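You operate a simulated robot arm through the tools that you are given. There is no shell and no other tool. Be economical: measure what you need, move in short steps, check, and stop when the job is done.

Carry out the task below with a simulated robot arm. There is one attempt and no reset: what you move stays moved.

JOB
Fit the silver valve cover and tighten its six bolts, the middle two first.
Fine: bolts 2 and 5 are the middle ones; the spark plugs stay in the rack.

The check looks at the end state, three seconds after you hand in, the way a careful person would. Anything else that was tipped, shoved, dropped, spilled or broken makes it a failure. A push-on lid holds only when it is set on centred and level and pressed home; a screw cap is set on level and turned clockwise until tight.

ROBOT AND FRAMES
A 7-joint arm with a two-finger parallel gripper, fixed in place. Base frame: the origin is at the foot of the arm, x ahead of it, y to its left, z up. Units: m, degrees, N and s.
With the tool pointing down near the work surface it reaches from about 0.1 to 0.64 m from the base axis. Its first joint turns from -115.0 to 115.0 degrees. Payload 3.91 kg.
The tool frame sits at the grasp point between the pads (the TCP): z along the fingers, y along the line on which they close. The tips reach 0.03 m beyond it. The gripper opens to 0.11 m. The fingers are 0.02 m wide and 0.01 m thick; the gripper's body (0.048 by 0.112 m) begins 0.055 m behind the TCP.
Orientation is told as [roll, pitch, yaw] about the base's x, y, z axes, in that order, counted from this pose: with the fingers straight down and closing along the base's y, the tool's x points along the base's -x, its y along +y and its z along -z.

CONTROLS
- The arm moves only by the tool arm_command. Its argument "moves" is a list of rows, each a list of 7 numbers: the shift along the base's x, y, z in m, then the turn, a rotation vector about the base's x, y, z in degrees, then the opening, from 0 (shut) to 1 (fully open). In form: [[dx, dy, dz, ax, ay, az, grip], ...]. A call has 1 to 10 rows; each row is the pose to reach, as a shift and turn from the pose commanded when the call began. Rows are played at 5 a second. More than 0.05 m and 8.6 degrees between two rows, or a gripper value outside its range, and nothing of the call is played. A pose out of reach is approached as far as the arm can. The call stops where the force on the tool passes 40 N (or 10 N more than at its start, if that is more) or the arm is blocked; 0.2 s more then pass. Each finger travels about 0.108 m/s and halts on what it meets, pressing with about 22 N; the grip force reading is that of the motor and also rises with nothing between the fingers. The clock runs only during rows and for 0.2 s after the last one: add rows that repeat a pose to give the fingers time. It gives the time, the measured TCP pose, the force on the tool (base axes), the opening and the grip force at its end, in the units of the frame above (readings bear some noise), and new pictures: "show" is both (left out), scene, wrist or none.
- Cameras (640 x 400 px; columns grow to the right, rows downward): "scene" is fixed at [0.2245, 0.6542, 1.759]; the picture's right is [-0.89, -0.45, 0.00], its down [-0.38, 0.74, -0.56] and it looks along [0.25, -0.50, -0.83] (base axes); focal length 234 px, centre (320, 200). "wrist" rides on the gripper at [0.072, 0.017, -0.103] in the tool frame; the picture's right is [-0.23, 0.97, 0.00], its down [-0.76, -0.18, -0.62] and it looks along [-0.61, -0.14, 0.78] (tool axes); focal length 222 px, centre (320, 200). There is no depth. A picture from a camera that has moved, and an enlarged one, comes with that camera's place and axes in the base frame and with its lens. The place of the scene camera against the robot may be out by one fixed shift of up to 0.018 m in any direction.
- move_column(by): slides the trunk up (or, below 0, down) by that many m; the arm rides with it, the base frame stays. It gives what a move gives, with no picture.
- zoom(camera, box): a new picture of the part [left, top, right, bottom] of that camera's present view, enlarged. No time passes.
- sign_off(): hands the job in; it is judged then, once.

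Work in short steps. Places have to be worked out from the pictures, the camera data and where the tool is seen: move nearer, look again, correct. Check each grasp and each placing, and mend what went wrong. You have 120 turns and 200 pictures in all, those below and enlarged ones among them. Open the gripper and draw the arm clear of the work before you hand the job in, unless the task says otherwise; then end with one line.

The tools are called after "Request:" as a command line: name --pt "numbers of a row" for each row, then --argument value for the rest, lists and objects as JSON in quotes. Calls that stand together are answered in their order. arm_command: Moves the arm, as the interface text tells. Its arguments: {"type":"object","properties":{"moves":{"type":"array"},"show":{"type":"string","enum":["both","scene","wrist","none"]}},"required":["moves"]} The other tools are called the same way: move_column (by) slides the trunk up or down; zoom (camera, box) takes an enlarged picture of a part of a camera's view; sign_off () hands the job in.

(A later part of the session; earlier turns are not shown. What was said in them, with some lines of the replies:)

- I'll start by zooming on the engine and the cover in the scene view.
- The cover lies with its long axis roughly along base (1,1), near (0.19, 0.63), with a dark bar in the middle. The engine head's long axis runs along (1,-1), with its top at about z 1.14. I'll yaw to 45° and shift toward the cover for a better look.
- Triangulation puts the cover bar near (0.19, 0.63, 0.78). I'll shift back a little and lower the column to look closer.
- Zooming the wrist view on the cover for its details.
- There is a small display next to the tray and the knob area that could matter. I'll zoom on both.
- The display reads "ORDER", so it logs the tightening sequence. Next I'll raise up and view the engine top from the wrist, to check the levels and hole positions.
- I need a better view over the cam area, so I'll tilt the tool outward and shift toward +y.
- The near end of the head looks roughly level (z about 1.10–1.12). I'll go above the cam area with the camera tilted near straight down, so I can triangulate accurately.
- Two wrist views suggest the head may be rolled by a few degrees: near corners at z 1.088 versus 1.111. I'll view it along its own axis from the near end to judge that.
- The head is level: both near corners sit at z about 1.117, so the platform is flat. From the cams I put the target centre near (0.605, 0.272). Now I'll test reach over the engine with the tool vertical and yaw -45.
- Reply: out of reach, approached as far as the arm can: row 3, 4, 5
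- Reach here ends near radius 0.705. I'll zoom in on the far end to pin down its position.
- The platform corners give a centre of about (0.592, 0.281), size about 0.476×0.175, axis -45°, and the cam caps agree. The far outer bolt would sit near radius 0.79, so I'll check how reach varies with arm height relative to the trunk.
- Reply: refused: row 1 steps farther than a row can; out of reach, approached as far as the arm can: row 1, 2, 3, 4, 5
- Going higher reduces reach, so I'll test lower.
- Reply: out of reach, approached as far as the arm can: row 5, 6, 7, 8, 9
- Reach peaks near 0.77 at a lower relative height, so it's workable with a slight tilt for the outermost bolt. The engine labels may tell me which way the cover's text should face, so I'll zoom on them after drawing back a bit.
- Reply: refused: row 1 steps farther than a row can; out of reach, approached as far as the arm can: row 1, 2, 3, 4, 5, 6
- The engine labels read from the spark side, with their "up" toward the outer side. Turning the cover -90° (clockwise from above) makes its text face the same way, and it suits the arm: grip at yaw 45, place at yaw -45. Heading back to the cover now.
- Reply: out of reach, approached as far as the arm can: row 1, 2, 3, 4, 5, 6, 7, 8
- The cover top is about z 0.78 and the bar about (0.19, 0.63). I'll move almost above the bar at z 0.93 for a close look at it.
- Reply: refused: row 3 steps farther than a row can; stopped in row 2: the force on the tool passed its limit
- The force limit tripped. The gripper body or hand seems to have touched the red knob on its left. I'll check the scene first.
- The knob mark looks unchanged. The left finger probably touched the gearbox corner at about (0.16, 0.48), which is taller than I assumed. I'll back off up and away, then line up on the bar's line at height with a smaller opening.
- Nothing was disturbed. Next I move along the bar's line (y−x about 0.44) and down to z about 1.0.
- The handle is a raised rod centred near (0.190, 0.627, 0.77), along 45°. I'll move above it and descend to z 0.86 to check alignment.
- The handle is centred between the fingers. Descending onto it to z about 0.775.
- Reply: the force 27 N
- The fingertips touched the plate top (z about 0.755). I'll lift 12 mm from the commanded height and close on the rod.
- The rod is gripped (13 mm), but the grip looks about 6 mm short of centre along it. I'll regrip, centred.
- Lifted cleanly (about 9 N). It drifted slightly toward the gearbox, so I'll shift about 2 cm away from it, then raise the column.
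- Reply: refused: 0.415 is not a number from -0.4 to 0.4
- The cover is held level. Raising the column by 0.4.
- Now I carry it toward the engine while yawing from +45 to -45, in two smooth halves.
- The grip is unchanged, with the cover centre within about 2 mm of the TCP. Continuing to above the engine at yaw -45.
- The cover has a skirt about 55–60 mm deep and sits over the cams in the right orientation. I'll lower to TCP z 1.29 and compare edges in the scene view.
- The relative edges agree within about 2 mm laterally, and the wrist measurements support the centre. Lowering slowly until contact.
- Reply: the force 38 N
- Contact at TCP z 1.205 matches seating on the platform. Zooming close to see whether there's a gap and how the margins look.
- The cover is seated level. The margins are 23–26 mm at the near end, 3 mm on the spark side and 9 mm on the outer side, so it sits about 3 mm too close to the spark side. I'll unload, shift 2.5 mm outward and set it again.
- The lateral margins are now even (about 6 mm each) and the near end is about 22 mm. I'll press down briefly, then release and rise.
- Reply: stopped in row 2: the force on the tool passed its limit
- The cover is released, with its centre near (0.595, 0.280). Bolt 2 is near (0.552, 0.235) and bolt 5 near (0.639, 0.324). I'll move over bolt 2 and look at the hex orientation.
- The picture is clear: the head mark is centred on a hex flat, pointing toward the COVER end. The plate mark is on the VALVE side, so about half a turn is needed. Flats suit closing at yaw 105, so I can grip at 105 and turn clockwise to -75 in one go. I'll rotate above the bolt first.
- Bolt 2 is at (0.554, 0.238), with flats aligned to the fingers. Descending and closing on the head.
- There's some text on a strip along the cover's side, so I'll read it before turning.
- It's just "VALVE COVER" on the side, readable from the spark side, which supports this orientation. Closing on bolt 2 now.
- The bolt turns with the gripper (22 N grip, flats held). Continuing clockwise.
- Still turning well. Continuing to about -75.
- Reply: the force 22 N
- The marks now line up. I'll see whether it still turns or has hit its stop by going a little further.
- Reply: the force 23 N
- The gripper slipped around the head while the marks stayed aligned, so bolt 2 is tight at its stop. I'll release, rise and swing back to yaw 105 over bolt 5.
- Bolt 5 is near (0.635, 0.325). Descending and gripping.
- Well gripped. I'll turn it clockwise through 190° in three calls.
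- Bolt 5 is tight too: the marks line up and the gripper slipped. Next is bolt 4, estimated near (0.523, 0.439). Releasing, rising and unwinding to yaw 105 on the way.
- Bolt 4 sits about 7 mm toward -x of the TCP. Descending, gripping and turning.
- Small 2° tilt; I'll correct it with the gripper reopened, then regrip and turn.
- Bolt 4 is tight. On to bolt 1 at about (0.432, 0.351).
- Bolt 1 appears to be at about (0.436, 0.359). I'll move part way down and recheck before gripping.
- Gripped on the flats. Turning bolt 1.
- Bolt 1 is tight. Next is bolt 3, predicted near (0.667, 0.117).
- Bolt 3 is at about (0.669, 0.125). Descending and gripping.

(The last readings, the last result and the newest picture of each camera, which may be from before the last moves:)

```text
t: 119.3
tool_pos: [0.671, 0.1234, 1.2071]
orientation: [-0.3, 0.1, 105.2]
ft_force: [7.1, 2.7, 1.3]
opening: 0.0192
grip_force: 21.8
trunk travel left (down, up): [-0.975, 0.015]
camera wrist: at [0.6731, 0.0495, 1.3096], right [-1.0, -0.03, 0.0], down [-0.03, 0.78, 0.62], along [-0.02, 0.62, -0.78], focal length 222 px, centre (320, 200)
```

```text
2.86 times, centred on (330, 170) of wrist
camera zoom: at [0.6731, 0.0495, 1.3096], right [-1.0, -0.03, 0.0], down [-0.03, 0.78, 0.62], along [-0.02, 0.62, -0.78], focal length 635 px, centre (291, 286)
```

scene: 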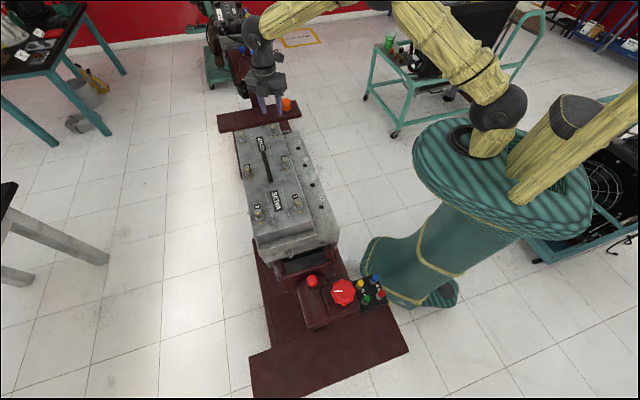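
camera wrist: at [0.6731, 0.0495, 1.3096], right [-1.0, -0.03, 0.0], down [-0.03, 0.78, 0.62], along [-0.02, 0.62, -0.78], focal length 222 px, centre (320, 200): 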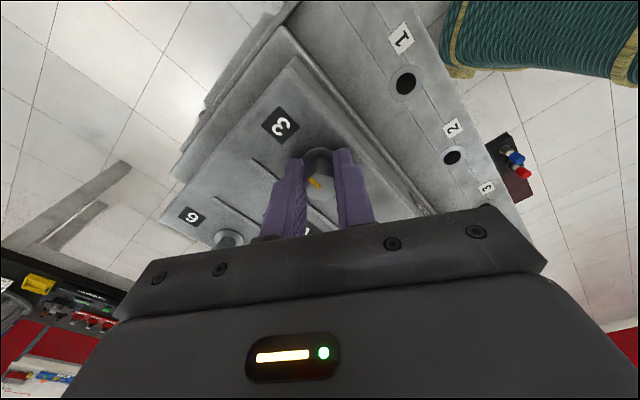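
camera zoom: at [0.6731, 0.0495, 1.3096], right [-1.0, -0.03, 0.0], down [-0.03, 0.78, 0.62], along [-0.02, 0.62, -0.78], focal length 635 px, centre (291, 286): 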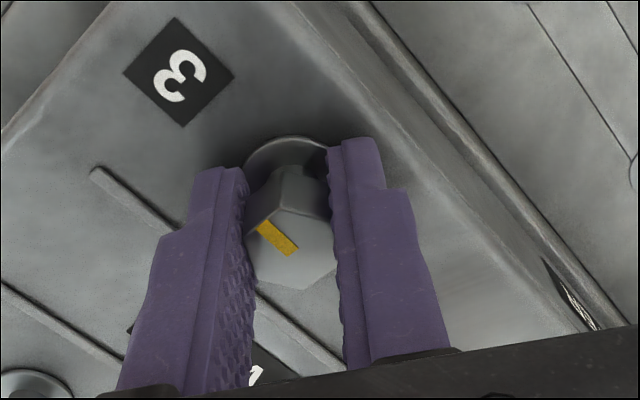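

Request:
arm_command --pt "0.001 0.0015 0 0 0 -8.2 0" --pt "0.001 0.0015 0 0 0 -16.4 0" --pt "0.001 0.0015 0 0 0 -24.6 0" --pt "0.001 0.0015 0 0 0 -32.8 0" --pt "0.001 0.0015 0 0 0 -41 0" --pt "0.001 0.0015 0 0 0 -49.2 0" --pt "0.001 0.0015 0 0 0 -57.4 0" --pt "0.001 0.0015 0 0 0 -65.6 0" --show "none"

Request:
arm_command --pt "0 0 0 0 0 -8.2 0" --pt "0 0 0 0 0 -16.4 0" --pt "0 0 0 0 0 -24.6 0" --pt "0 0 0 0 0 -32.8 0" --pt "0 0 0 0 0 -41 0" --pt "0 0 0 0 0 -49.2 0" --pt "0 0 0 0 0 -57.4 0" --pt "0 0 0 0 0 -65.6 0" --show "none"

Request:
arm_command --pt "0 0 0 0 0 -8.2 0" --pt "0 0 0 0 0 -16.4 0" --pt "0 0 0 0 0 -24.6 0" --pt "0 0 0 0 0 -32.8 0" --pt "0 0 0 0 0 -41 0" --pt "0 0 0 0 0 -49.2 0" --pt "0 0 0 0 0 -57.4 0" --pt "0 0 0 0 0 -65.6 0" --pt "0 0 0 0 0 -68 0" --show "wrist"

Request:
zoom --camera "wrist" --box '[250, 100, 410, 240]'

```text
t: 121.1
tool_pos: [0.6695, 0.1249, 1.2067]
orientation: [0.0, 0.1, 39.4]
ft_force: [-4.0, -10.8, 0.1]
opening: 0.0189
grip_force: 22.7
trunk travel left (down, up): [-0.975, 0.015]
```

```text
t: 122.9
tool_pos: [0.6701, 0.1265, 1.2077]
orientation: [-0.2, 0.3, -26.2]
ft_force: [-7.7, -6.8, -2.6]
opening: 0.0188
grip_force: 21.8
trunk travel left (down, up): [-0.975, 0.015]
```

```text
t: 124.9
tool_pos: [0.6705, 0.1273, 1.2083]
orientation: [-0.1, 0.2, -94.1]
ft_force: [-0.3, 1.2, 1.8]
opening: 0.0193
grip_force: 21.9
trunk travel left (down, up): [-0.975, 0.015]
camera wrist: at [0.6931, 0.1979, 1.311], right [0.95, -0.3, 0.0], down [-0.23, -0.75, 0.62], along [-0.19, -0.59, -0.78], focal length 222 px, centre (320, 200)
```

wrist: 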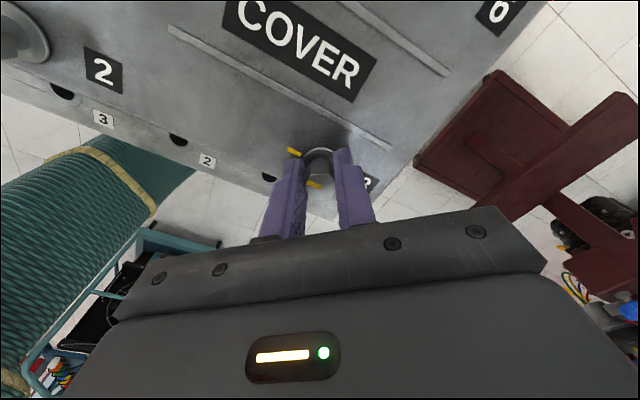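

```text
2.86 times, centred on (330, 170) of wrist
camera zoom: at [0.6931, 0.1979, 1.311], right [0.95, -0.3, 0.0], down [-0.23, -0.75, 0.62], along [-0.19, -0.59, -0.78], focal length 635 px, centre (291, 286)
```

zoom: 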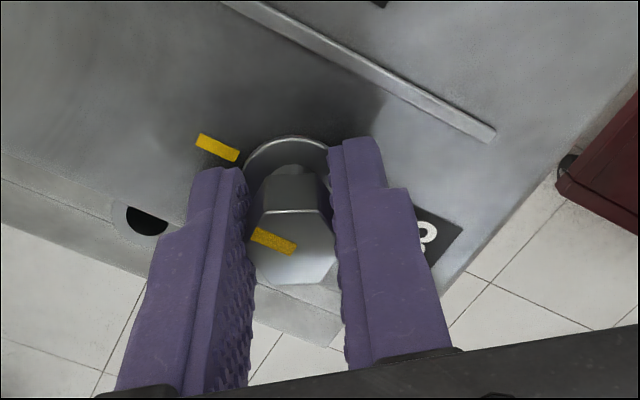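

Bolt 3 is tight. Bolt 6 should be near (0.752, 0.210), radius about 0.78, which is the limit. I'll release, unwind, raise the trunk the last 15 mm and approach partway to check.

Request:
arm_command --pt "0 0 0 0 0 0 0.4" --pt "0 0 0 0 0 0 0.4" --pt "0 0 0.03 0 0 0 0.4" --pt "0 0 0.05 0 0 0 0.4" --pt "0.004 0.006 0.05 0 0 8.3 0.4" --pt "0.008 0.012 0.05 0 0 16.6 0.4" --pt "0.012 0.018 0.05 0 0 24.9 0.4" --pt "0.016 0.024 0.05 0 0 33.2 0.4" --pt "0.02 0.03 0.05 0 0 41.5 0.4" --pt "0.024 0.036 0.05 0 0 49 0.4" --show "none"

Request:
move_column --by 0.015

Request:
arm_command --pt "0.004 0.006 -0.002 0 0 8.3 0.4" --pt "0.008 0.012 -0.004 0 0 16.6 0.4" --pt "0.012 0.018 -0.006 0 0 24.9 0.4" --pt "0.016 0.024 -0.008 0 0 33.2 0.4" --pt "0.02 0.03 -0.01 0 0 41.5 0.4" --pt "0.024 0.036 -0.012 0 0 49.8 0.4" --pt "0.028 0.04 -0.014 0 0 58.1 0.4" --pt "0.032 0.044 -0.015 0 0 66.4 0.4" --pt "0.036 0.044 -0.015 0 0 74.7 0.4" --pt "0.036 0.044 -0.015 0 0 82 0.4" --show "none"

Request:
arm_command --pt "0 0 0 0 0 8.3 0.4" --pt "0 0 0 0 0 16.6 0.4" --pt "0 0 0 0 0 24.9 0.4" --pt "0 0 0 0 0 33.2 0.4" --pt "0 0 0 0 0 41.5 0.4" --pt "0 0 0 0 0 49.8 0.4" --pt "0 0 0 0 0 58.1 0.4" --pt "0 0 0 0 0 66.4 0.4" --pt "0 0 0 0 0 68.1 0.4" --show "wrist"

Request:
zoom --camera "wrist" --box '[220, 60, 440, 240]'

```text
t: 127.1
tool_pos: [0.6952, 0.1627, 1.2565]
orientation: [-0.2, 0.1, -44.9]
ft_force: [0.3, -0.5, 0.7]
opening: 0.0442
grip_force: 0.1
trunk travel left (down, up): [-0.975, 0.015]
```

```text
t: 127.8
tool_pos: [0.695, 0.1631, 1.2713]
orientation: [-0.2, 0.1, -45.0]
ft_force: [0.4, -0.7, 0.4]
opening: 0.0438
grip_force: 0.1
trunk travel left (down, up): [-0.99, 0.0]
```

```text
t: 130.0
tool_pos: [0.7306, 0.2068, 1.2567]
orientation: [-0.2, 0.0, 37.1]
ft_force: [0.1, 0.2, -0.1]
opening: 0.0441
grip_force: 0.0
trunk travel left (down, up): [-0.99, 0.0]
```

```text
t: 132.0
tool_pos: [0.7311, 0.2064, 1.2566]
orientation: [-0.2, 0.0, 105.2]
ft_force: [0.1, 0.1, -0.1]
opening: 0.0443
grip_force: 0.1
trunk travel left (down, up): [-0.99, 0.0]
camera wrist: at [0.7336, 0.1328, 1.3595], right [-1.0, -0.04, 0.0], down [-0.03, 0.78, 0.62], along [-0.02, 0.62, -0.78], focal length 222 px, centre (320, 200)
```

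wrist: 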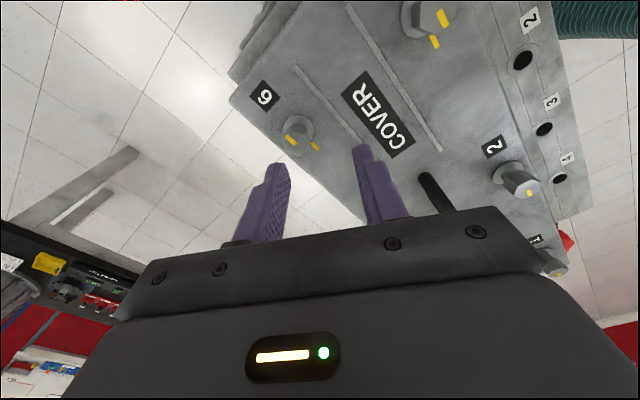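

```text
2.22 times, centred on (330, 150) of wrist
camera zoom: at [0.7336, 0.1328, 1.3595], right [-1.0, -0.04, 0.0], down [-0.03, 0.78, 0.62], along [-0.02, 0.62, -0.78], focal length 494 px, centre (298, 311)
```

zoom: 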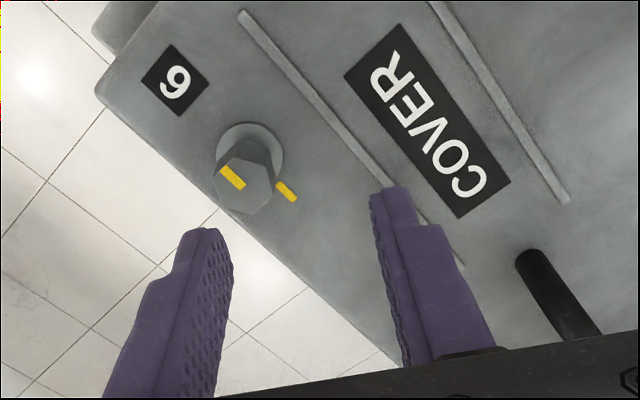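

Reach is better than feared. Bolt 6 is at about (0.750, 0.204), so I'll descend toward it without tilt and see whether it's reached.

Request:
arm_command --pt "0.006 -0.001 -0.015 0 0 0 0.4" --pt "0.013 -0.0015 -0.03 0 0 0 0.4" --pt "0.0185 -0.002 -0.042 0 0 0 0.4" --pt "0.0185 -0.002 -0.0495 0 0 0 0.4" --pt "0.0185 -0.002 -0.0495 0 0 0 0.4" --show "wrist"

Request:
zoom --camera "wrist" --box '[220, 100, 440, 250]'

```text
t: 132.8
tool_pos: [0.7369, 0.2042, 1.232]
orientation: [-1.7, 0.0, 105.1]
ft_force: [-7.8, -0.1, 22.0]
opening: 0.0403
grip_force: 0.1
out of reach, approached as far as the arm can: row 1, 2, 3, 4
trunk travel left (down, up): [-0.99, 0.0]
stopped in row 4: the force on the tool passed its limit (the readings are from after the stop); the commanded pose is now the measured one
camera wrist: at [0.7362, 0.1288, 1.3349], right [-1.0, -0.03, -0.03], down [-0.04, 0.78, 0.63], along [0.0, 0.63, -0.78], focal length 222 px, centre (320, 200)
```

wrist: 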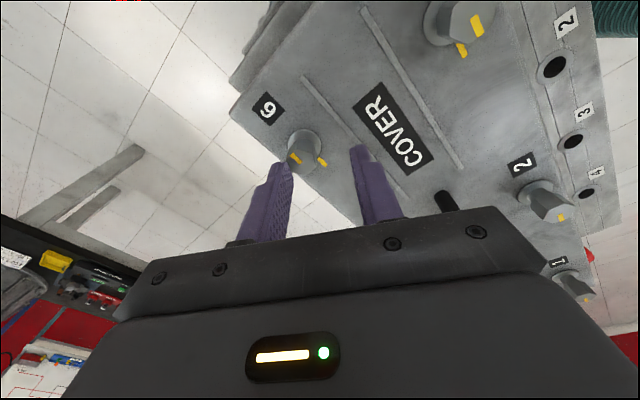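

```text
2.67 times, centred on (330, 175) of wrist
camera zoom: at [0.7362, 0.1288, 1.3349], right [-1.0, -0.03, -0.03], down [-0.04, 0.78, 0.63], along [0.0, 0.63, -0.78], focal length 592 px, centre (293, 267)
```

zoom: 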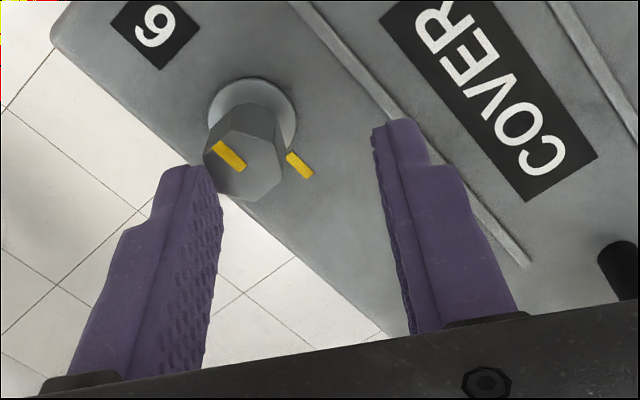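

The finger tip touched the bolt head because the reach clipped at r ≈ 0.765. I'll lift, lean the tool about 6.5° outward so the wrist stays inside reach, and realign above bolt 6.

Request:
arm_command --pt "-0.003 0 0.02 0 0 0 0.4" --pt "-0.003 0 0.035 0.65 -2.4 0 0.4" --pt "0 0 0.035 1.3 -4.8 0 0.4" --pt "0.007 0 0.03 1.3 -4.8 0 0.4" --pt "0.0135 0 0.025 1.3 -4.8 0 0.4" --pt "0.0135 0 0.02 1.3 -4.8 0 0.4" --show "wrist"

Request:
zoom --camera "wrist" --box '[220, 80, 440, 250]'

```text
t: 134.2
tool_pos: [0.7506, 0.202, 1.247]
orientation: [-6.2, 0.0, 105.1]
ft_force: [-0.2, 0.3, -0.4]
opening: 0.044
grip_force: 0.1
trunk travel left (down, up): [-0.99, 0.0]
camera wrist: at [0.7423, 0.1259, 1.3472], right [-0.99, -0.03, -0.11], down [-0.09, 0.76, 0.64], along [0.06, 0.64, -0.76], focal length 222 px, centre (320, 200)
```

wrist: 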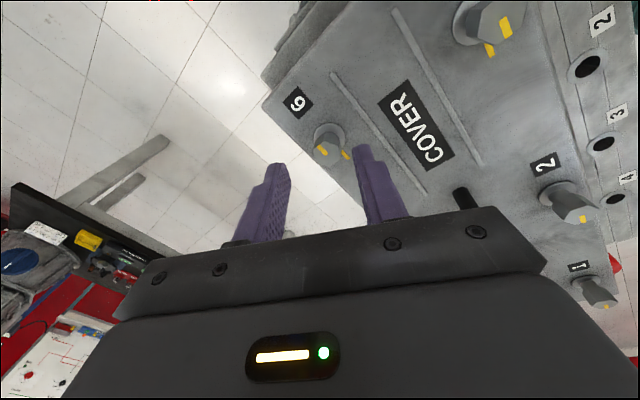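

```text
2.35 times, centred on (330, 165) of wrist
camera zoom: at [0.7423, 0.1259, 1.3472], right [-0.99, -0.03, -0.11], down [-0.09, 0.76, 0.64], along [0.06, 0.64, -0.76], focal length 523 px, centre (296, 282)
```

zoom: 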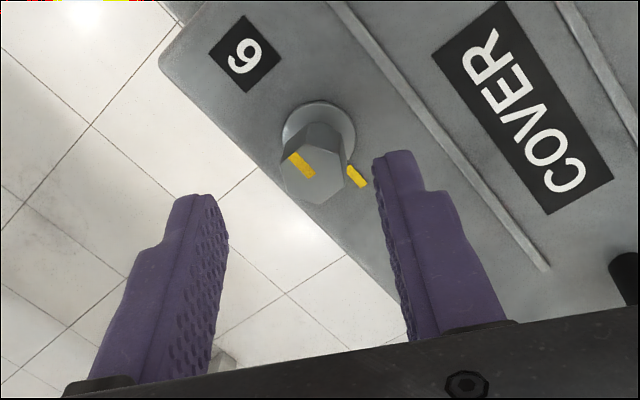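

No clipping now, and bolt 6 is at (0.750, 0.204). Descending and closing.

Request:
arm_command --pt "0 0.002 -0.018 0 0 0 0.4" --pt "0 0.002 -0.037 0 0 0 0.4" --pt "0 0.002 -0.037 0 0 0 0.4" --pt "0 0.002 -0.037 0 0 0 0" --pt "0 0.002 -0.037 0 0 0 0" --pt "0 0.002 -0.037 0 0 0 0" --show "wrist"

Request:
zoom --camera "wrist" --box '[250, 100, 410, 240]'

```text
t: 135.6
tool_pos: [0.7485, 0.2067, 1.2097]
orientation: [-6.1, 0.0, 105.1]
ft_force: [-10.4, -2.0, -1.0]
opening: 0.0202
grip_force: 22.2
trunk travel left (down, up): [-0.99, 0.0]
camera wrist: at [0.7405, 0.1283, 1.3096], right [-0.99, -0.03, -0.1], down [-0.09, 0.76, 0.64], along [0.06, 0.64, -0.76], focal length 222 px, centre (320, 200)
```

wrist: 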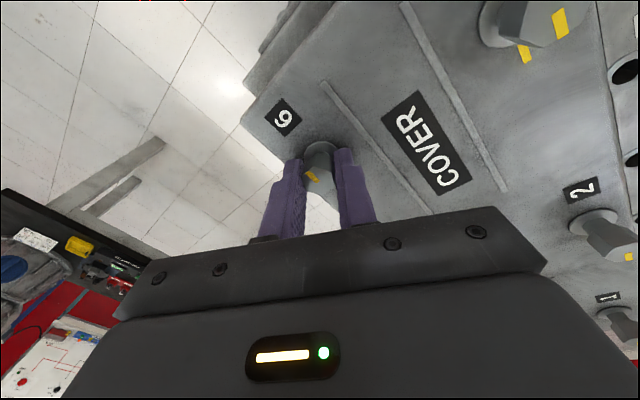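

```text
2.86 times, centred on (330, 170) of wrist
camera zoom: at [0.7405, 0.1283, 1.3096], right [-0.99, -0.03, -0.1], down [-0.09, 0.76, 0.64], along [0.06, 0.64, -0.76], focal length 635 px, centre (291, 286)
```

zoom: 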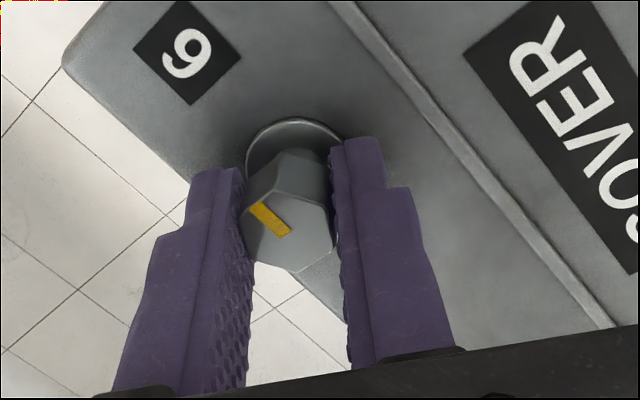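

Gripped. Turning clockwise about the leaned tool axis, so the lean stays outward.

Request:
arm_command --pt "-0.001 -0.001 0 0.842 0.2255 -8.153 0" --pt "-0.001 -0.001 0 1.684 0.451 -16.306 0" --pt "-0.001 -0.001 0 2.526 0.676 -24.46 0" --pt "-0.001 -0.001 0 3.369 0.902 -32.61 0" --pt "-0.001 -0.001 0 4.21 1.1275 -40.77 0" --pt "-0.001 -0.001 0 5.05 1.353 -48.92 0" --show "wrist"

Request:
zoom --camera "wrist" --box '[250, 100, 410, 240]'

```text
t: 137.0
tool_pos: [0.749, 0.2051, 1.2102]
orientation: [-4.1, -4.7, 56.0]
ft_force: [-8.5, 0.4, 0.1]
opening: 0.0198
grip_force: 21.2
trunk travel left (down, up): [-0.99, 0.0]
camera wrist: at [0.684, 0.1523, 1.3058], right [-0.67, 0.74, -0.05], down [0.51, 0.51, 0.69], along [0.54, 0.44, -0.72], focal length 222 px, centre (320, 200)
```

wrist: 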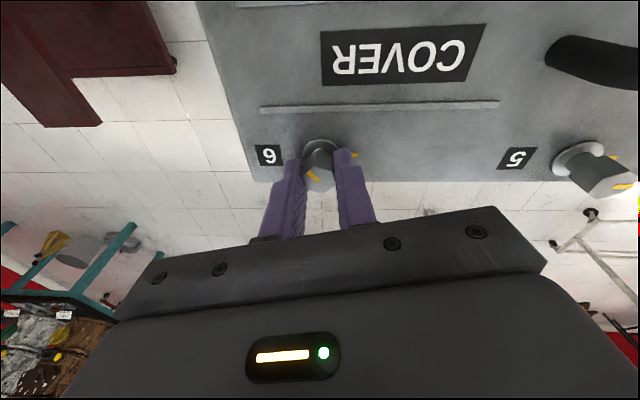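

```text
2.86 times, centred on (330, 170) of wrist
camera zoom: at [0.684, 0.1523, 1.3058], right [-0.67, 0.74, -0.05], down [0.51, 0.51, 0.69], along [0.54, 0.44, -0.72], focal length 635 px, centre (291, 286)
```

zoom: 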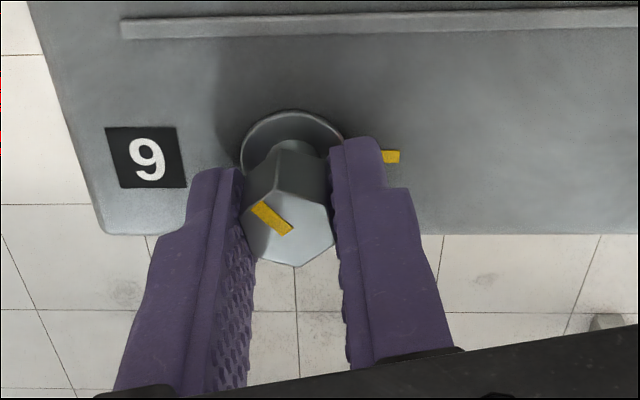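

The bolt is following. Continuing the turn.

Request:
arm_command --pt "0 0 0 0.842 0.2255 -8.153 0" --pt "0 0 0 1.684 0.451 -16.306 0" --pt "0 0 0 2.526 0.676 -24.46 0" --pt "0 0 0 3.369 0.902 -32.61 0" --pt "0 0 0 4.21 1.1275 -40.77 0" --pt "0 0 0 5.05 1.353 -48.92 0" --pt "0 0 0 5.894 1.5785 -57.07 0" --pt "0 0 0 6.736 1.804 -65.22 0" --show "none"

Request:
arm_command --pt "0 0 0 0.842 0.2255 -8.153 0" --pt "0 0 0 1.684 0.451 -16.306 0" --pt "0 0 0 2.526 0.676 -24.46 0" --pt "0 0 0 3.369 0.902 -32.61 0" --pt "0 0 0 4.21 1.1275 -40.77 0" --pt "0 0 0 5.05 1.353 -48.92 0" --pt "0 0 0 5.894 1.5785 -57.07 0" --pt "0 0 0 6.736 1.804 -65.22 0" --show "wrist"

Request:
zoom --camera "wrist" --box '[250, 100, 410, 240]'

```text
t: 138.8
tool_pos: [0.7507, 0.204, 1.2106]
orientation: [2.4, -5.7, -9.9]
ft_force: [1.5, -2.5, 2.1]
opening: 0.0189
grip_force: 22.3
trunk travel left (down, up): [-0.99, 0.0]
```

```text
t: 140.6
tool_pos: [0.7489, 0.2034, 1.2095]
orientation: [6.0, 0.1, -75.4]
ft_force: [-4.4, -7.3, 0.3]
opening: 0.0201
grip_force: 22.4
trunk travel left (down, up): [-0.99, 0.0]
camera wrist: at [0.7365, 0.2754, 1.3139], right [0.99, 0.02, 0.1], down [-0.04, -0.8, 0.6], along [0.09, -0.6, -0.79], focal length 222 px, centre (320, 200)
```

wrist: 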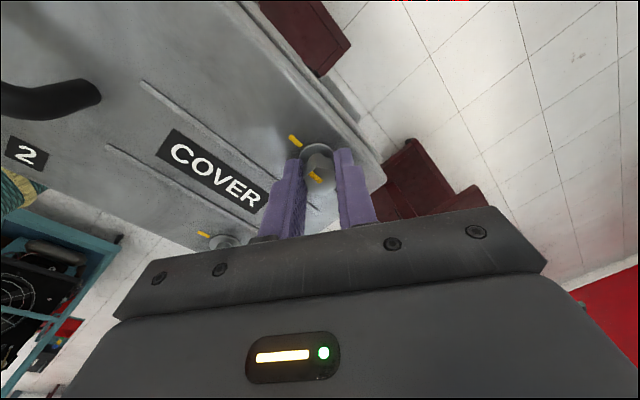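

```text
2.86 times, centred on (330, 170) of wrist
camera zoom: at [0.7365, 0.2754, 1.3139], right [0.99, 0.02, 0.1], down [-0.04, -0.8, 0.6], along [0.09, -0.6, -0.79], focal length 635 px, centre (291, 286)
```

zoom: 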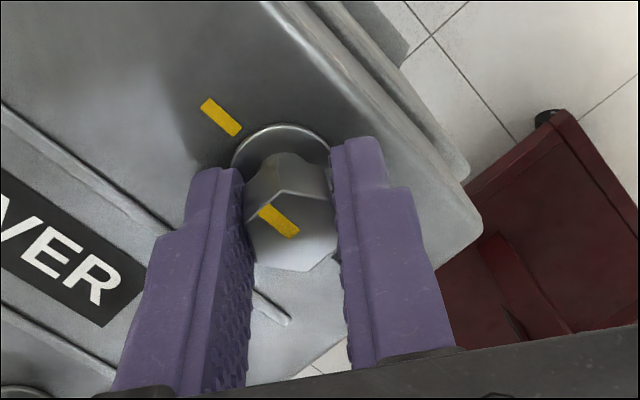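

The marks are aligned. I'll go a bit further to make sure it's against the stop.

Request:
arm_command --pt "0 0 0 0.842 0.2255 -8.153 0" --pt "0 0 0 1.684 0.451 -16.306 0" --pt "0 0 0 2.1 0.56 -20.4 0" --show "wrist"

Request:
zoom --camera "wrist" --box '[250, 100, 410, 240]'

```text
t: 141.4
tool_pos: [0.7492, 0.2051, 1.2096]
orientation: [5.5, 2.1, -95.8]
ft_force: [-9.1, -1.9, -0.1]
opening: 0.0205
grip_force: 22.0
trunk travel left (down, up): [-0.99, 0.0]
camera wrist: at [0.7625, 0.2727, 1.3168], right [0.94, -0.33, 0.08], down [-0.31, -0.76, 0.57], along [-0.12, -0.57, -0.81], focal length 222 px, centre (320, 200)
```

wrist: 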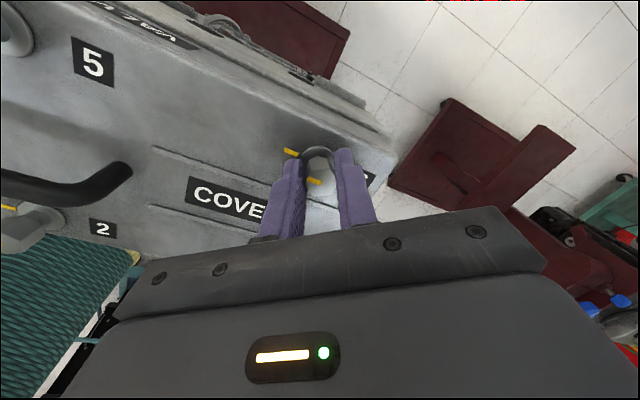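

```text
2.86 times, centred on (330, 170) of wrist
camera zoom: at [0.7625, 0.2727, 1.3168], right [0.94, -0.33, 0.08], down [-0.31, -0.76, 0.57], along [-0.12, -0.57, -0.81], focal length 635 px, centre (291, 286)
```

zoom: 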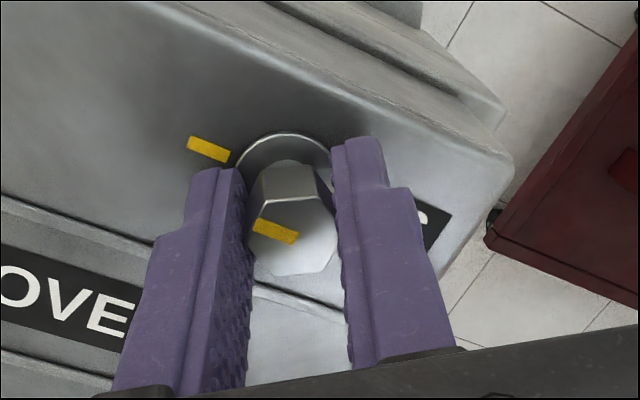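

Bolt 6 is at its stop. I'll release, rise and draw back, then inspect all the marks and the ORDER display.

Request:
arm_command --pt "0 0 0 0 0 0 0.4" --pt "0 0 0 0 0 0 0.4" --pt "-0.003 0 0.03 0 0 0 0.4" --pt "-0.006 0 0.07 0 0 0 0.4" --pt "-0.04 0.0 0.1 -0.8 3 8 0.4" --pt "-0.08 0.0 0.12 -1.6 6 14 0.4" --pt "-0.12 0.0 0.14 -1.6 6 22 0.4" --pt "-0.16 0.0 0.16 -1.6 6 30 0.4" --pt "-0.2 0.0 0.16 -1.6 6 38 0.4" --pt "-0.24 0.0 0.16 -1.6 6 46 0.4" --show "none"

Request:
arm_command --pt "-0.04 0.0 0.01 0 0 8 0.4" --pt "-0.08 0.0 0.02 0 0 16 0.4" --pt "-0.12 0.0 0.03 0 0 24 0.4" --pt "-0.16 0.0 0.03 0 0 32 0.4" --pt "-0.2 0.02 0.03 0 0 40 0.4" --pt "-0.24 0.03 0.03 0 0 46 0.4" --show "both"

Request:
zoom --camera "scene" --box '[220, 110, 350, 260]'

Request:
zoom --camera "scene" --box '[260, 250, 420, 360]'

```text
t: 143.6
tool_pos: [0.5074, 0.2018, 1.3701]
orientation: [-0.3, 2.3, -49.6]
ft_force: [0.1, -0.7, 0.3]
opening: 0.0441
grip_force: 0.2
trunk travel left (down, up): [-0.99, 0.0]
```

```text
t: 145.0
tool_pos: [0.2691, 0.2337, 1.4019]
orientation: [-0.4, 2.2, -3.8]
ft_force: [-0.3, 0.0, -0.4]
opening: 0.0439
grip_force: 0.0
trunk travel left (down, up): [-0.99, 0.0]
camera wrist: at [0.2012, 0.2555, 1.5068], right [0.29, 0.96, -0.02], down [0.77, -0.22, 0.59], along [0.56, -0.18, -0.8], focal length 222 px, centre (320, 200)
```

scene: 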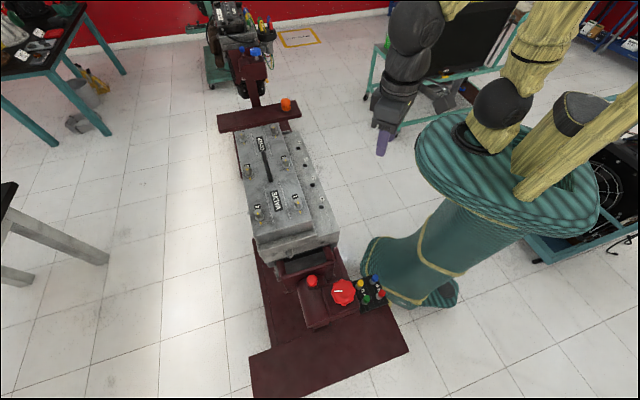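
wrist: 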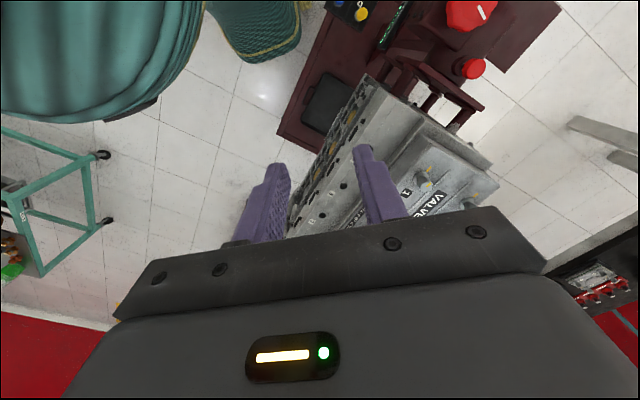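

```text
2.67 times, centred on (285, 185) of scene
camera zoom: at [0.2245, 0.6542, 1.759], right [-0.89, -0.45, 0.0], down [-0.38, 0.74, -0.56], along [0.25, -0.5, -0.83], focal length 624 px, centre (413, 240)
```

zoom: 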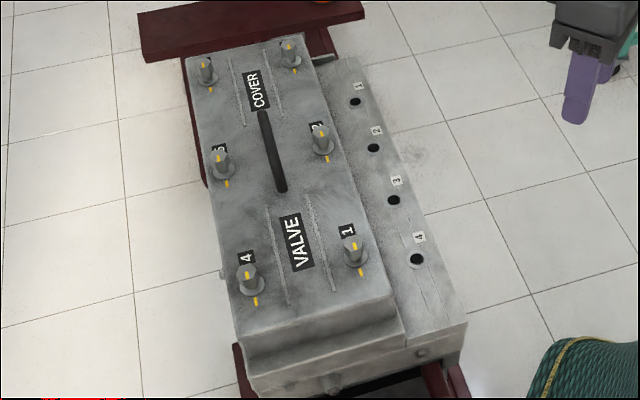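

```text
3.64 times, centred on (340, 305) of scene
camera zoom: at [0.2245, 0.6542, 1.759], right [-0.89, -0.45, 0.0], down [-0.38, 0.74, -0.56], along [0.25, -0.5, -0.83], focal length 851 px, centre (247, -182)
```

zoom: 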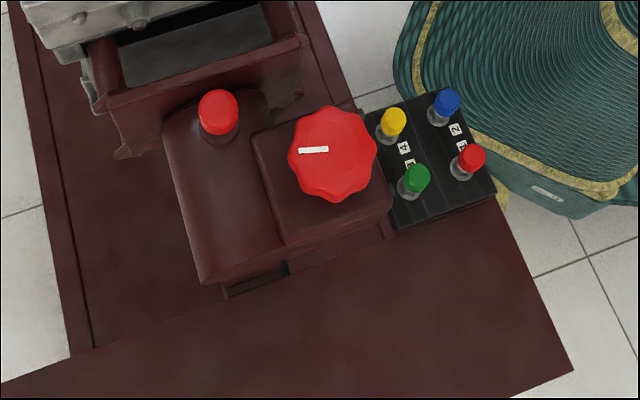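

All six bolt marks line up and the plugs are still in the rack. But the red knob's white mark looks rotated from the start, so I'll compare it using the same zoom box I used at the beginning.

Request:
zoom --camera "scene" --box '[240, 250, 400, 350]'

Request:
zoom --camera "wrist" --box '[350, 0, 520, 110]'

```text
4.00 times, centred on (320, 300) of scene
camera zoom: at [0.2245, 0.6542, 1.759], right [-0.89, -0.45, 0.0], down [-0.38, 0.74, -0.56], along [0.25, -0.5, -0.83], focal length 936 px, centre (320, -200)
```

zoom: 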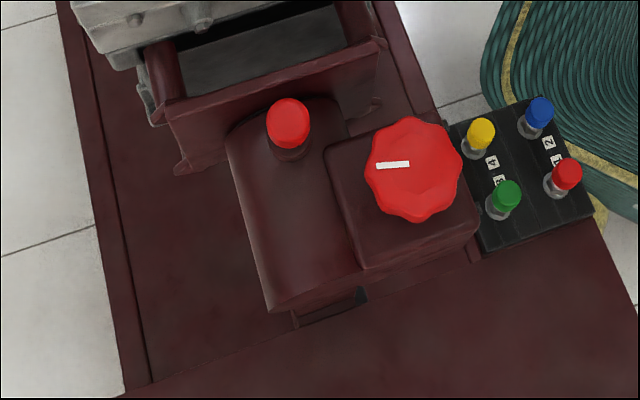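

```text
3.64 times, centred on (435, 55) of wrist
camera zoom: at [0.2012, 0.2555, 1.5068], right [0.29, 0.96, -0.02], down [0.77, -0.22, 0.59], along [0.56, -0.18, -0.8], focal length 808 px, centre (-98, 727)
```

zoom: 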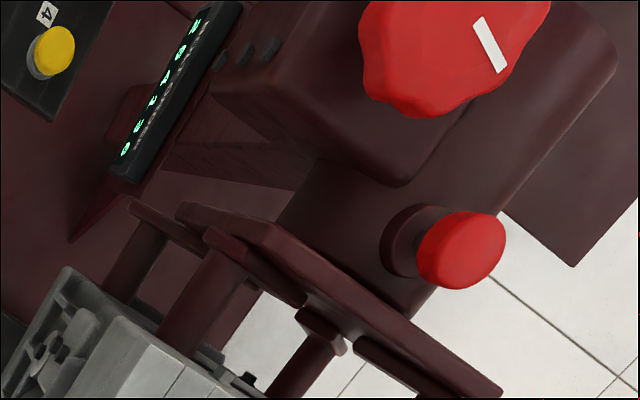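

The knob turned about 18–20° clockwise; the forearm probably brushed it while I was gripping the cover. The engine itself hasn't moved. I'll turn the knob gently back. It's at about (0.235, 0.483), top z about 1.05, so I'll move above it with yaw near 0.

Request:
arm_command --pt "-0.004 0.035 0 0 -1 2 0.6" --pt "-0.008 0.075 0 0 -2.2 3.8 0.8" --pt "-0.012 0.115 0 0 -2.2 3.8 0.9" --pt "-0.016 0.155 0 0 -2.2 3.8 0.9" --pt "-0.02 0.195 -0.02 0 -2.2 3.8 0.9" --pt "-0.026 0.22 -0.06 0 -2.2 3.8 0.9" --pt "-0.034 0.24 -0.1 0 -2.2 3.8 0.9" --pt "-0.034 0.249 -0.14 0 -2.2 3.8 0.9" --pt "-0.034 0.249 -0.17 0 -2.2 3.8 0.9" --show "both"

Request:
zoom --camera "wrist" --box '[200, 60, 460, 240]'

```text
t: 147.0
tool_pos: [0.2341, 0.485, 1.2302]
orientation: [-0.4, 0.3, -0.1]
ft_force: [0.3, -0.5, 0.7]
opening: 0.099
grip_force: 0.1
trunk travel left (down, up): [-0.99, 0.0]
camera wrist: at [0.1618, 0.5033, 1.3333], right [0.23, 0.97, -0.01], down [0.76, -0.17, 0.62], along [0.6, -0.15, -0.78], focal length 222 px, centre (320, 200)
```

scene: 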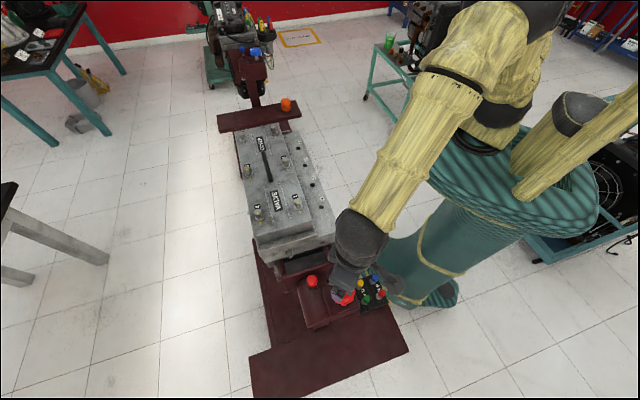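
wrist: 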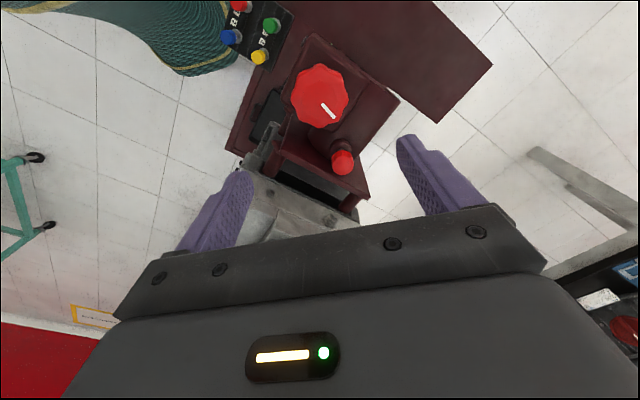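

```text
2.22 times, centred on (330, 150) of wrist
camera zoom: at [0.1618, 0.5033, 1.3333], right [0.23, 0.97, -0.01], down [0.76, -0.17, 0.62], along [0.6, -0.15, -0.78], focal length 494 px, centre (298, 311)
```

zoom: 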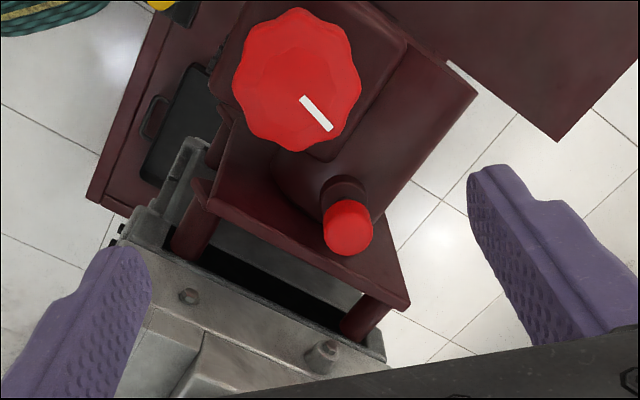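

The knob centre is about (0.229, 0.484), and its mark is now at about 32° versus about 48° at the start. I'll descend around it to z 1.09 and check.

Request:
arm_command --pt "-0.005 -0.001 -0.04 0 0 0 0.9" --pt "-0.005 -0.001 -0.08 0 0 0 0.9" --pt "-0.005 -0.001 -0.12 0 0 0 0.9" --pt "-0.005 -0.001 -0.14 0 0 0 0.9" --pt "-0.005 -0.001 -0.14 0 0 0 0.9" --show "wrist"

Request:
zoom --camera "wrist" --box '[200, 60, 460, 240]'

```text
t: 148.2
tool_pos: [0.229, 0.4837, 1.0885]
orientation: [-0.3, 0.3, -0.1]
ft_force: [-0.3, -0.4, -0.4]
opening: 0.0991
grip_force: 0.1
trunk travel left (down, up): [-0.99, 0.0]
camera wrist: at [0.1572, 0.5018, 1.1912], right [0.23, 0.97, -0.01], down [0.76, -0.18, 0.62], along [0.6, -0.15, -0.78], focal length 222 px, centre (320, 200)
```

wrist: 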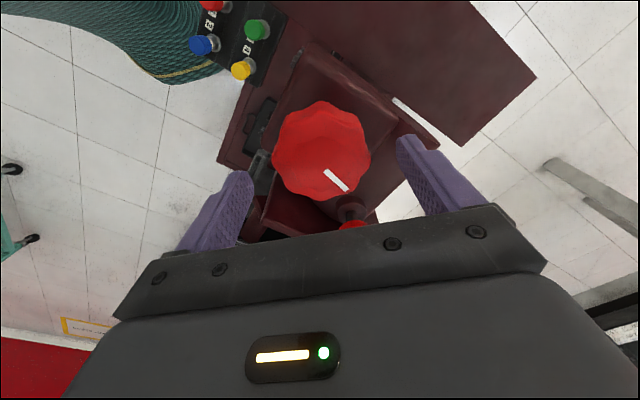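

```text
2.22 times, centred on (330, 150) of wrist
camera zoom: at [0.1572, 0.5018, 1.1912], right [0.23, 0.97, -0.01], down [0.76, -0.18, 0.62], along [0.6, -0.15, -0.78], focal length 494 px, centre (298, 311)
```

zoom: 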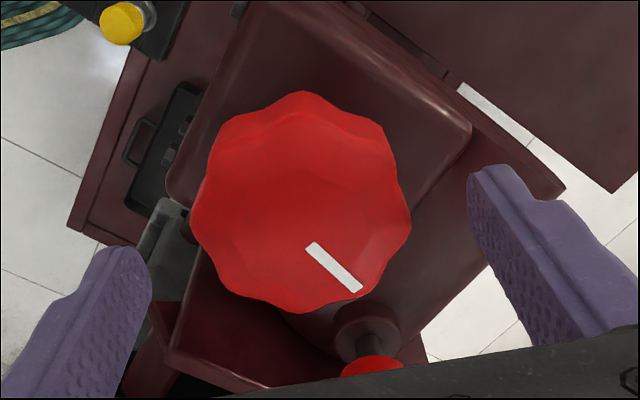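

Centred on the knob. Descending to z 1.05 and closing on it.

Request:
arm_command --pt "0 0 -0.02 0 0 0 0.9" --pt "0 0 -0.036 0 0 0 0.9" --pt "0 0 -0.036 0 0 0 0.9" --pt "0 0 -0.036 0 0 0 0.55" --pt "0 0 -0.036 0 0 0 0.5" --pt "0 0 -0.036 0 0 0 0.5" --show "wrist"

Request:
zoom --camera "wrist" --box '[200, 60, 460, 240]'

```text
t: 149.6
tool_pos: [0.2294, 0.4838, 1.0533]
orientation: [-0.4, 0.3, -0.1]
ft_force: [0.5, 5.4, -0.8]
opening: 0.0651
grip_force: 44.8
trunk travel left (down, up): [-0.99, 0.0]
camera wrist: at [0.1568, 0.5023, 1.1561], right [0.23, 0.97, -0.01], down [0.76, -0.18, 0.62], along [0.6, -0.15, -0.78], focal length 222 px, centre (320, 200)
```

wrist: 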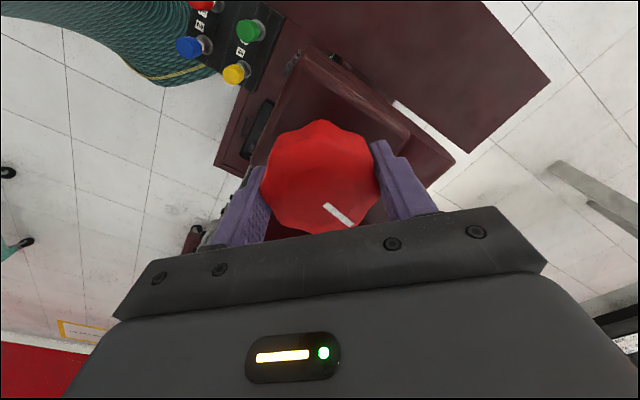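

```text
2.22 times, centred on (330, 150) of wrist
camera zoom: at [0.1568, 0.5023, 1.1561], right [0.23, 0.97, -0.01], down [0.76, -0.18, 0.62], along [0.6, -0.15, -0.78], focal length 494 px, centre (298, 311)
```

zoom: 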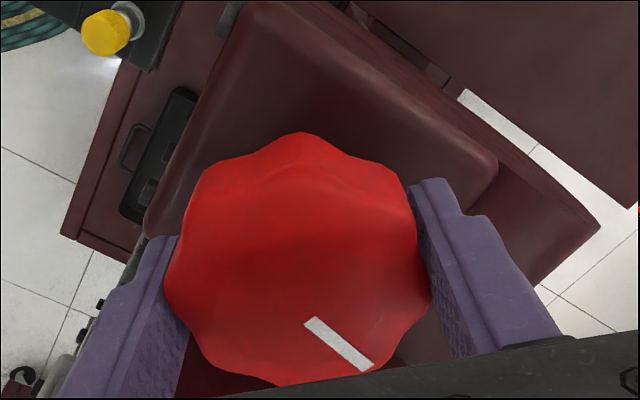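

Gripped at 65 mm. Turning counter-clockwise 17°.

Request:
arm_command --pt "0 0 0 0 0 5 0.5" --pt "0 0 0 0 0 11 0.5" --pt "0 0 0 0 0 17 0.5" --pt "0 0 0 0 0 17 0.5" --show "none"

Request:
arm_command --pt "0 0 0 0 0 0 0.9" --pt "0 0 0 0 0 0 0.9" --pt "0 0 0.04 0 0 0 0.9" --pt "0 0 0.08 0 0 0 0.9" --pt "0 0 0.13 0 0 0 0.9" --pt "0 0 0.17 0 0 0 0.9" --pt "0 -0.04 0.2 0 0 0 0.9" --pt "0 -0.08 0.22 0 0 0 0.9" --pt "0 -0.12 0.24 0 0 0 0.9" --pt "0.0 -0.16 0.26 0 0 0 0.9" --show "none"

Request:
zoom --camera "scene" --box '[240, 250, 400, 350]'

```text
t: 150.6
tool_pos: [0.2279, 0.4847, 1.0537]
orientation: [-0.4, 0.2, 17.1]
ft_force: [-3.8, 13.0, -6.7]
opening: 0.0651
grip_force: 45.2
trunk travel left (down, up): [-0.99, 0.0]
```

```text
t: 152.8
tool_pos: [0.2293, 0.3208, 1.3138]
orientation: [-0.2, 0.1, 16.9]
ft_force: [0.2, -1.5, -0.8]
opening: 0.0992
grip_force: 0.0
trunk travel left (down, up): [-0.99, 0.0]
```

```text
4.00 times, centred on (320, 300) of scene
camera zoom: at [0.2245, 0.6542, 1.759], right [-0.89, -0.45, 0.0], down [-0.38, 0.74, -0.56], along [0.25, -0.5, -0.83], focal length 936 px, centre (320, -200)
```

zoom: 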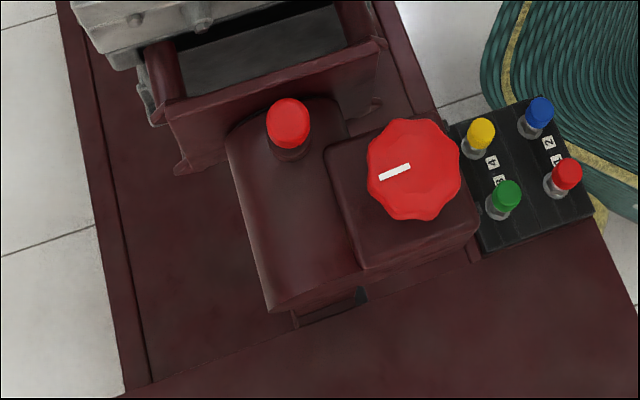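

The knob mark matches its original position. One last look at the ORDER display, the bolts and the engine as I draw the arm a little further back.

Request:
arm_command --pt "0 -0.03 0.03 0 0 -6 0.9" --pt "0 -0.06 0.06 0 0 -12 0.9" --pt "0 -0.07 0.08 0 0 -17 0.9" --show "both"

Request:
zoom --camera "scene" --box '[225, 115, 345, 245]'

Request:
zoom --camera "wrist" --box '[330, 0, 450, 80]'

```text
t: 153.6
tool_pos: [0.2283, 0.2526, 1.3939]
orientation: [-0.3, 0.3, -0.1]
ft_force: [-0.7, -0.5, 0.7]
opening: 0.099
grip_force: 0.1
trunk travel left (down, up): [-0.99, 0.0]
camera wrist: at [0.1566, 0.2709, 1.497], right [0.23, 0.97, -0.01], down [0.76, -0.18, 0.62], along [0.6, -0.15, -0.78], focal length 222 px, centre (320, 200)
```

scene: 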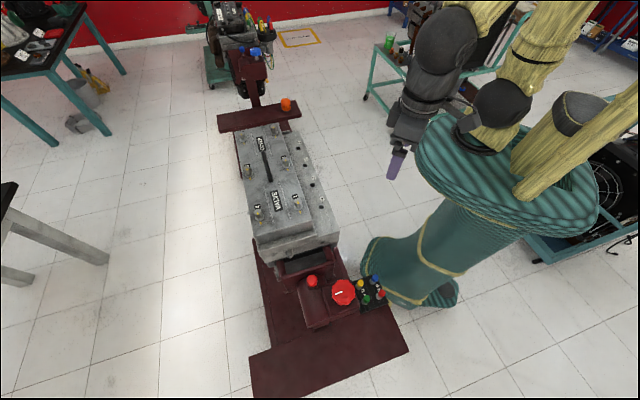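
wrist: 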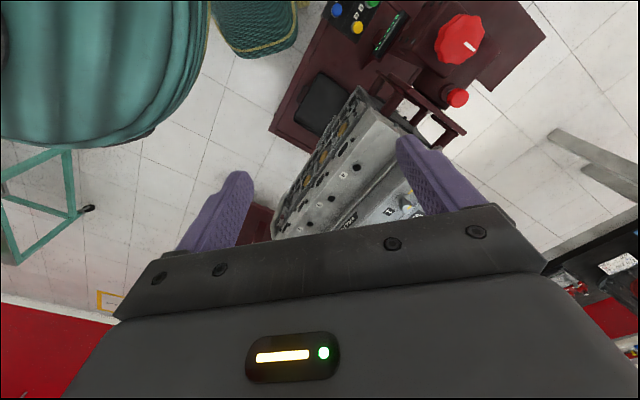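

```text
3.08 times, centred on (285, 180) of scene
camera zoom: at [0.2245, 0.6542, 1.759], right [-0.89, -0.45, 0.0], down [-0.38, 0.74, -0.56], along [0.25, -0.5, -0.83], focal length 720 px, centre (428, 262)
```

zoom: 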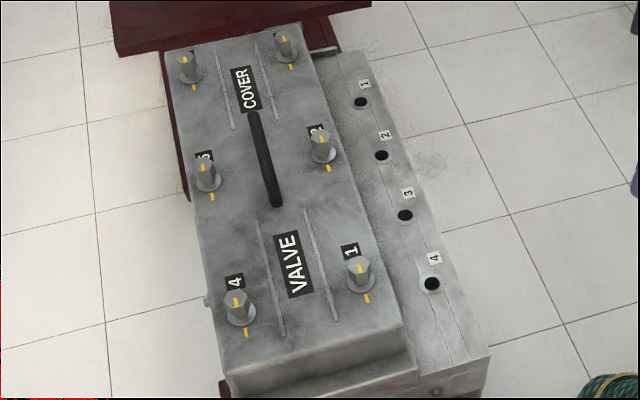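

```text
5.00 times, centred on (390, 40) of wrist
camera zoom: at [0.1566, 0.2709, 1.497], right [0.23, 0.97, -0.01], down [0.76, -0.18, 0.62], along [0.6, -0.15, -0.78], focal length 1111 px, centre (-30, 1000)
```

zoom: 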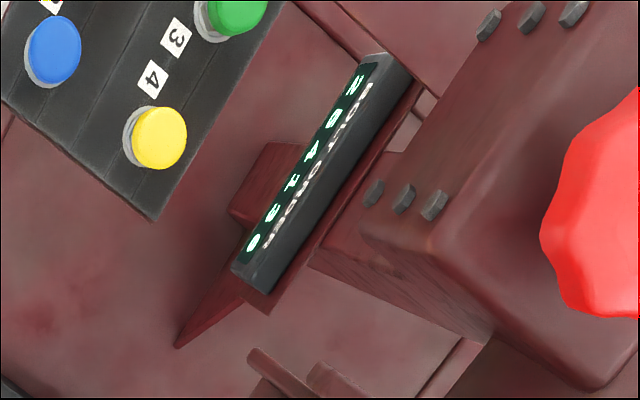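

The BOLT ORDER display reads 2 5 4 1 3 6, so all six bolts registered as tight with the middle two first. The marks line up, the plugs and knob are in place, and the arm is clear with the gripper open. Handing in.

Request:
sign_off

```text
The job is handed in.
```

The valve cover is on and all six bolts are tight; the display shows the order 2, 5, 4, 1, 3, 6, the spark plugs never left the rack, and I turned the red knob back after the arm nudged it about 17°.
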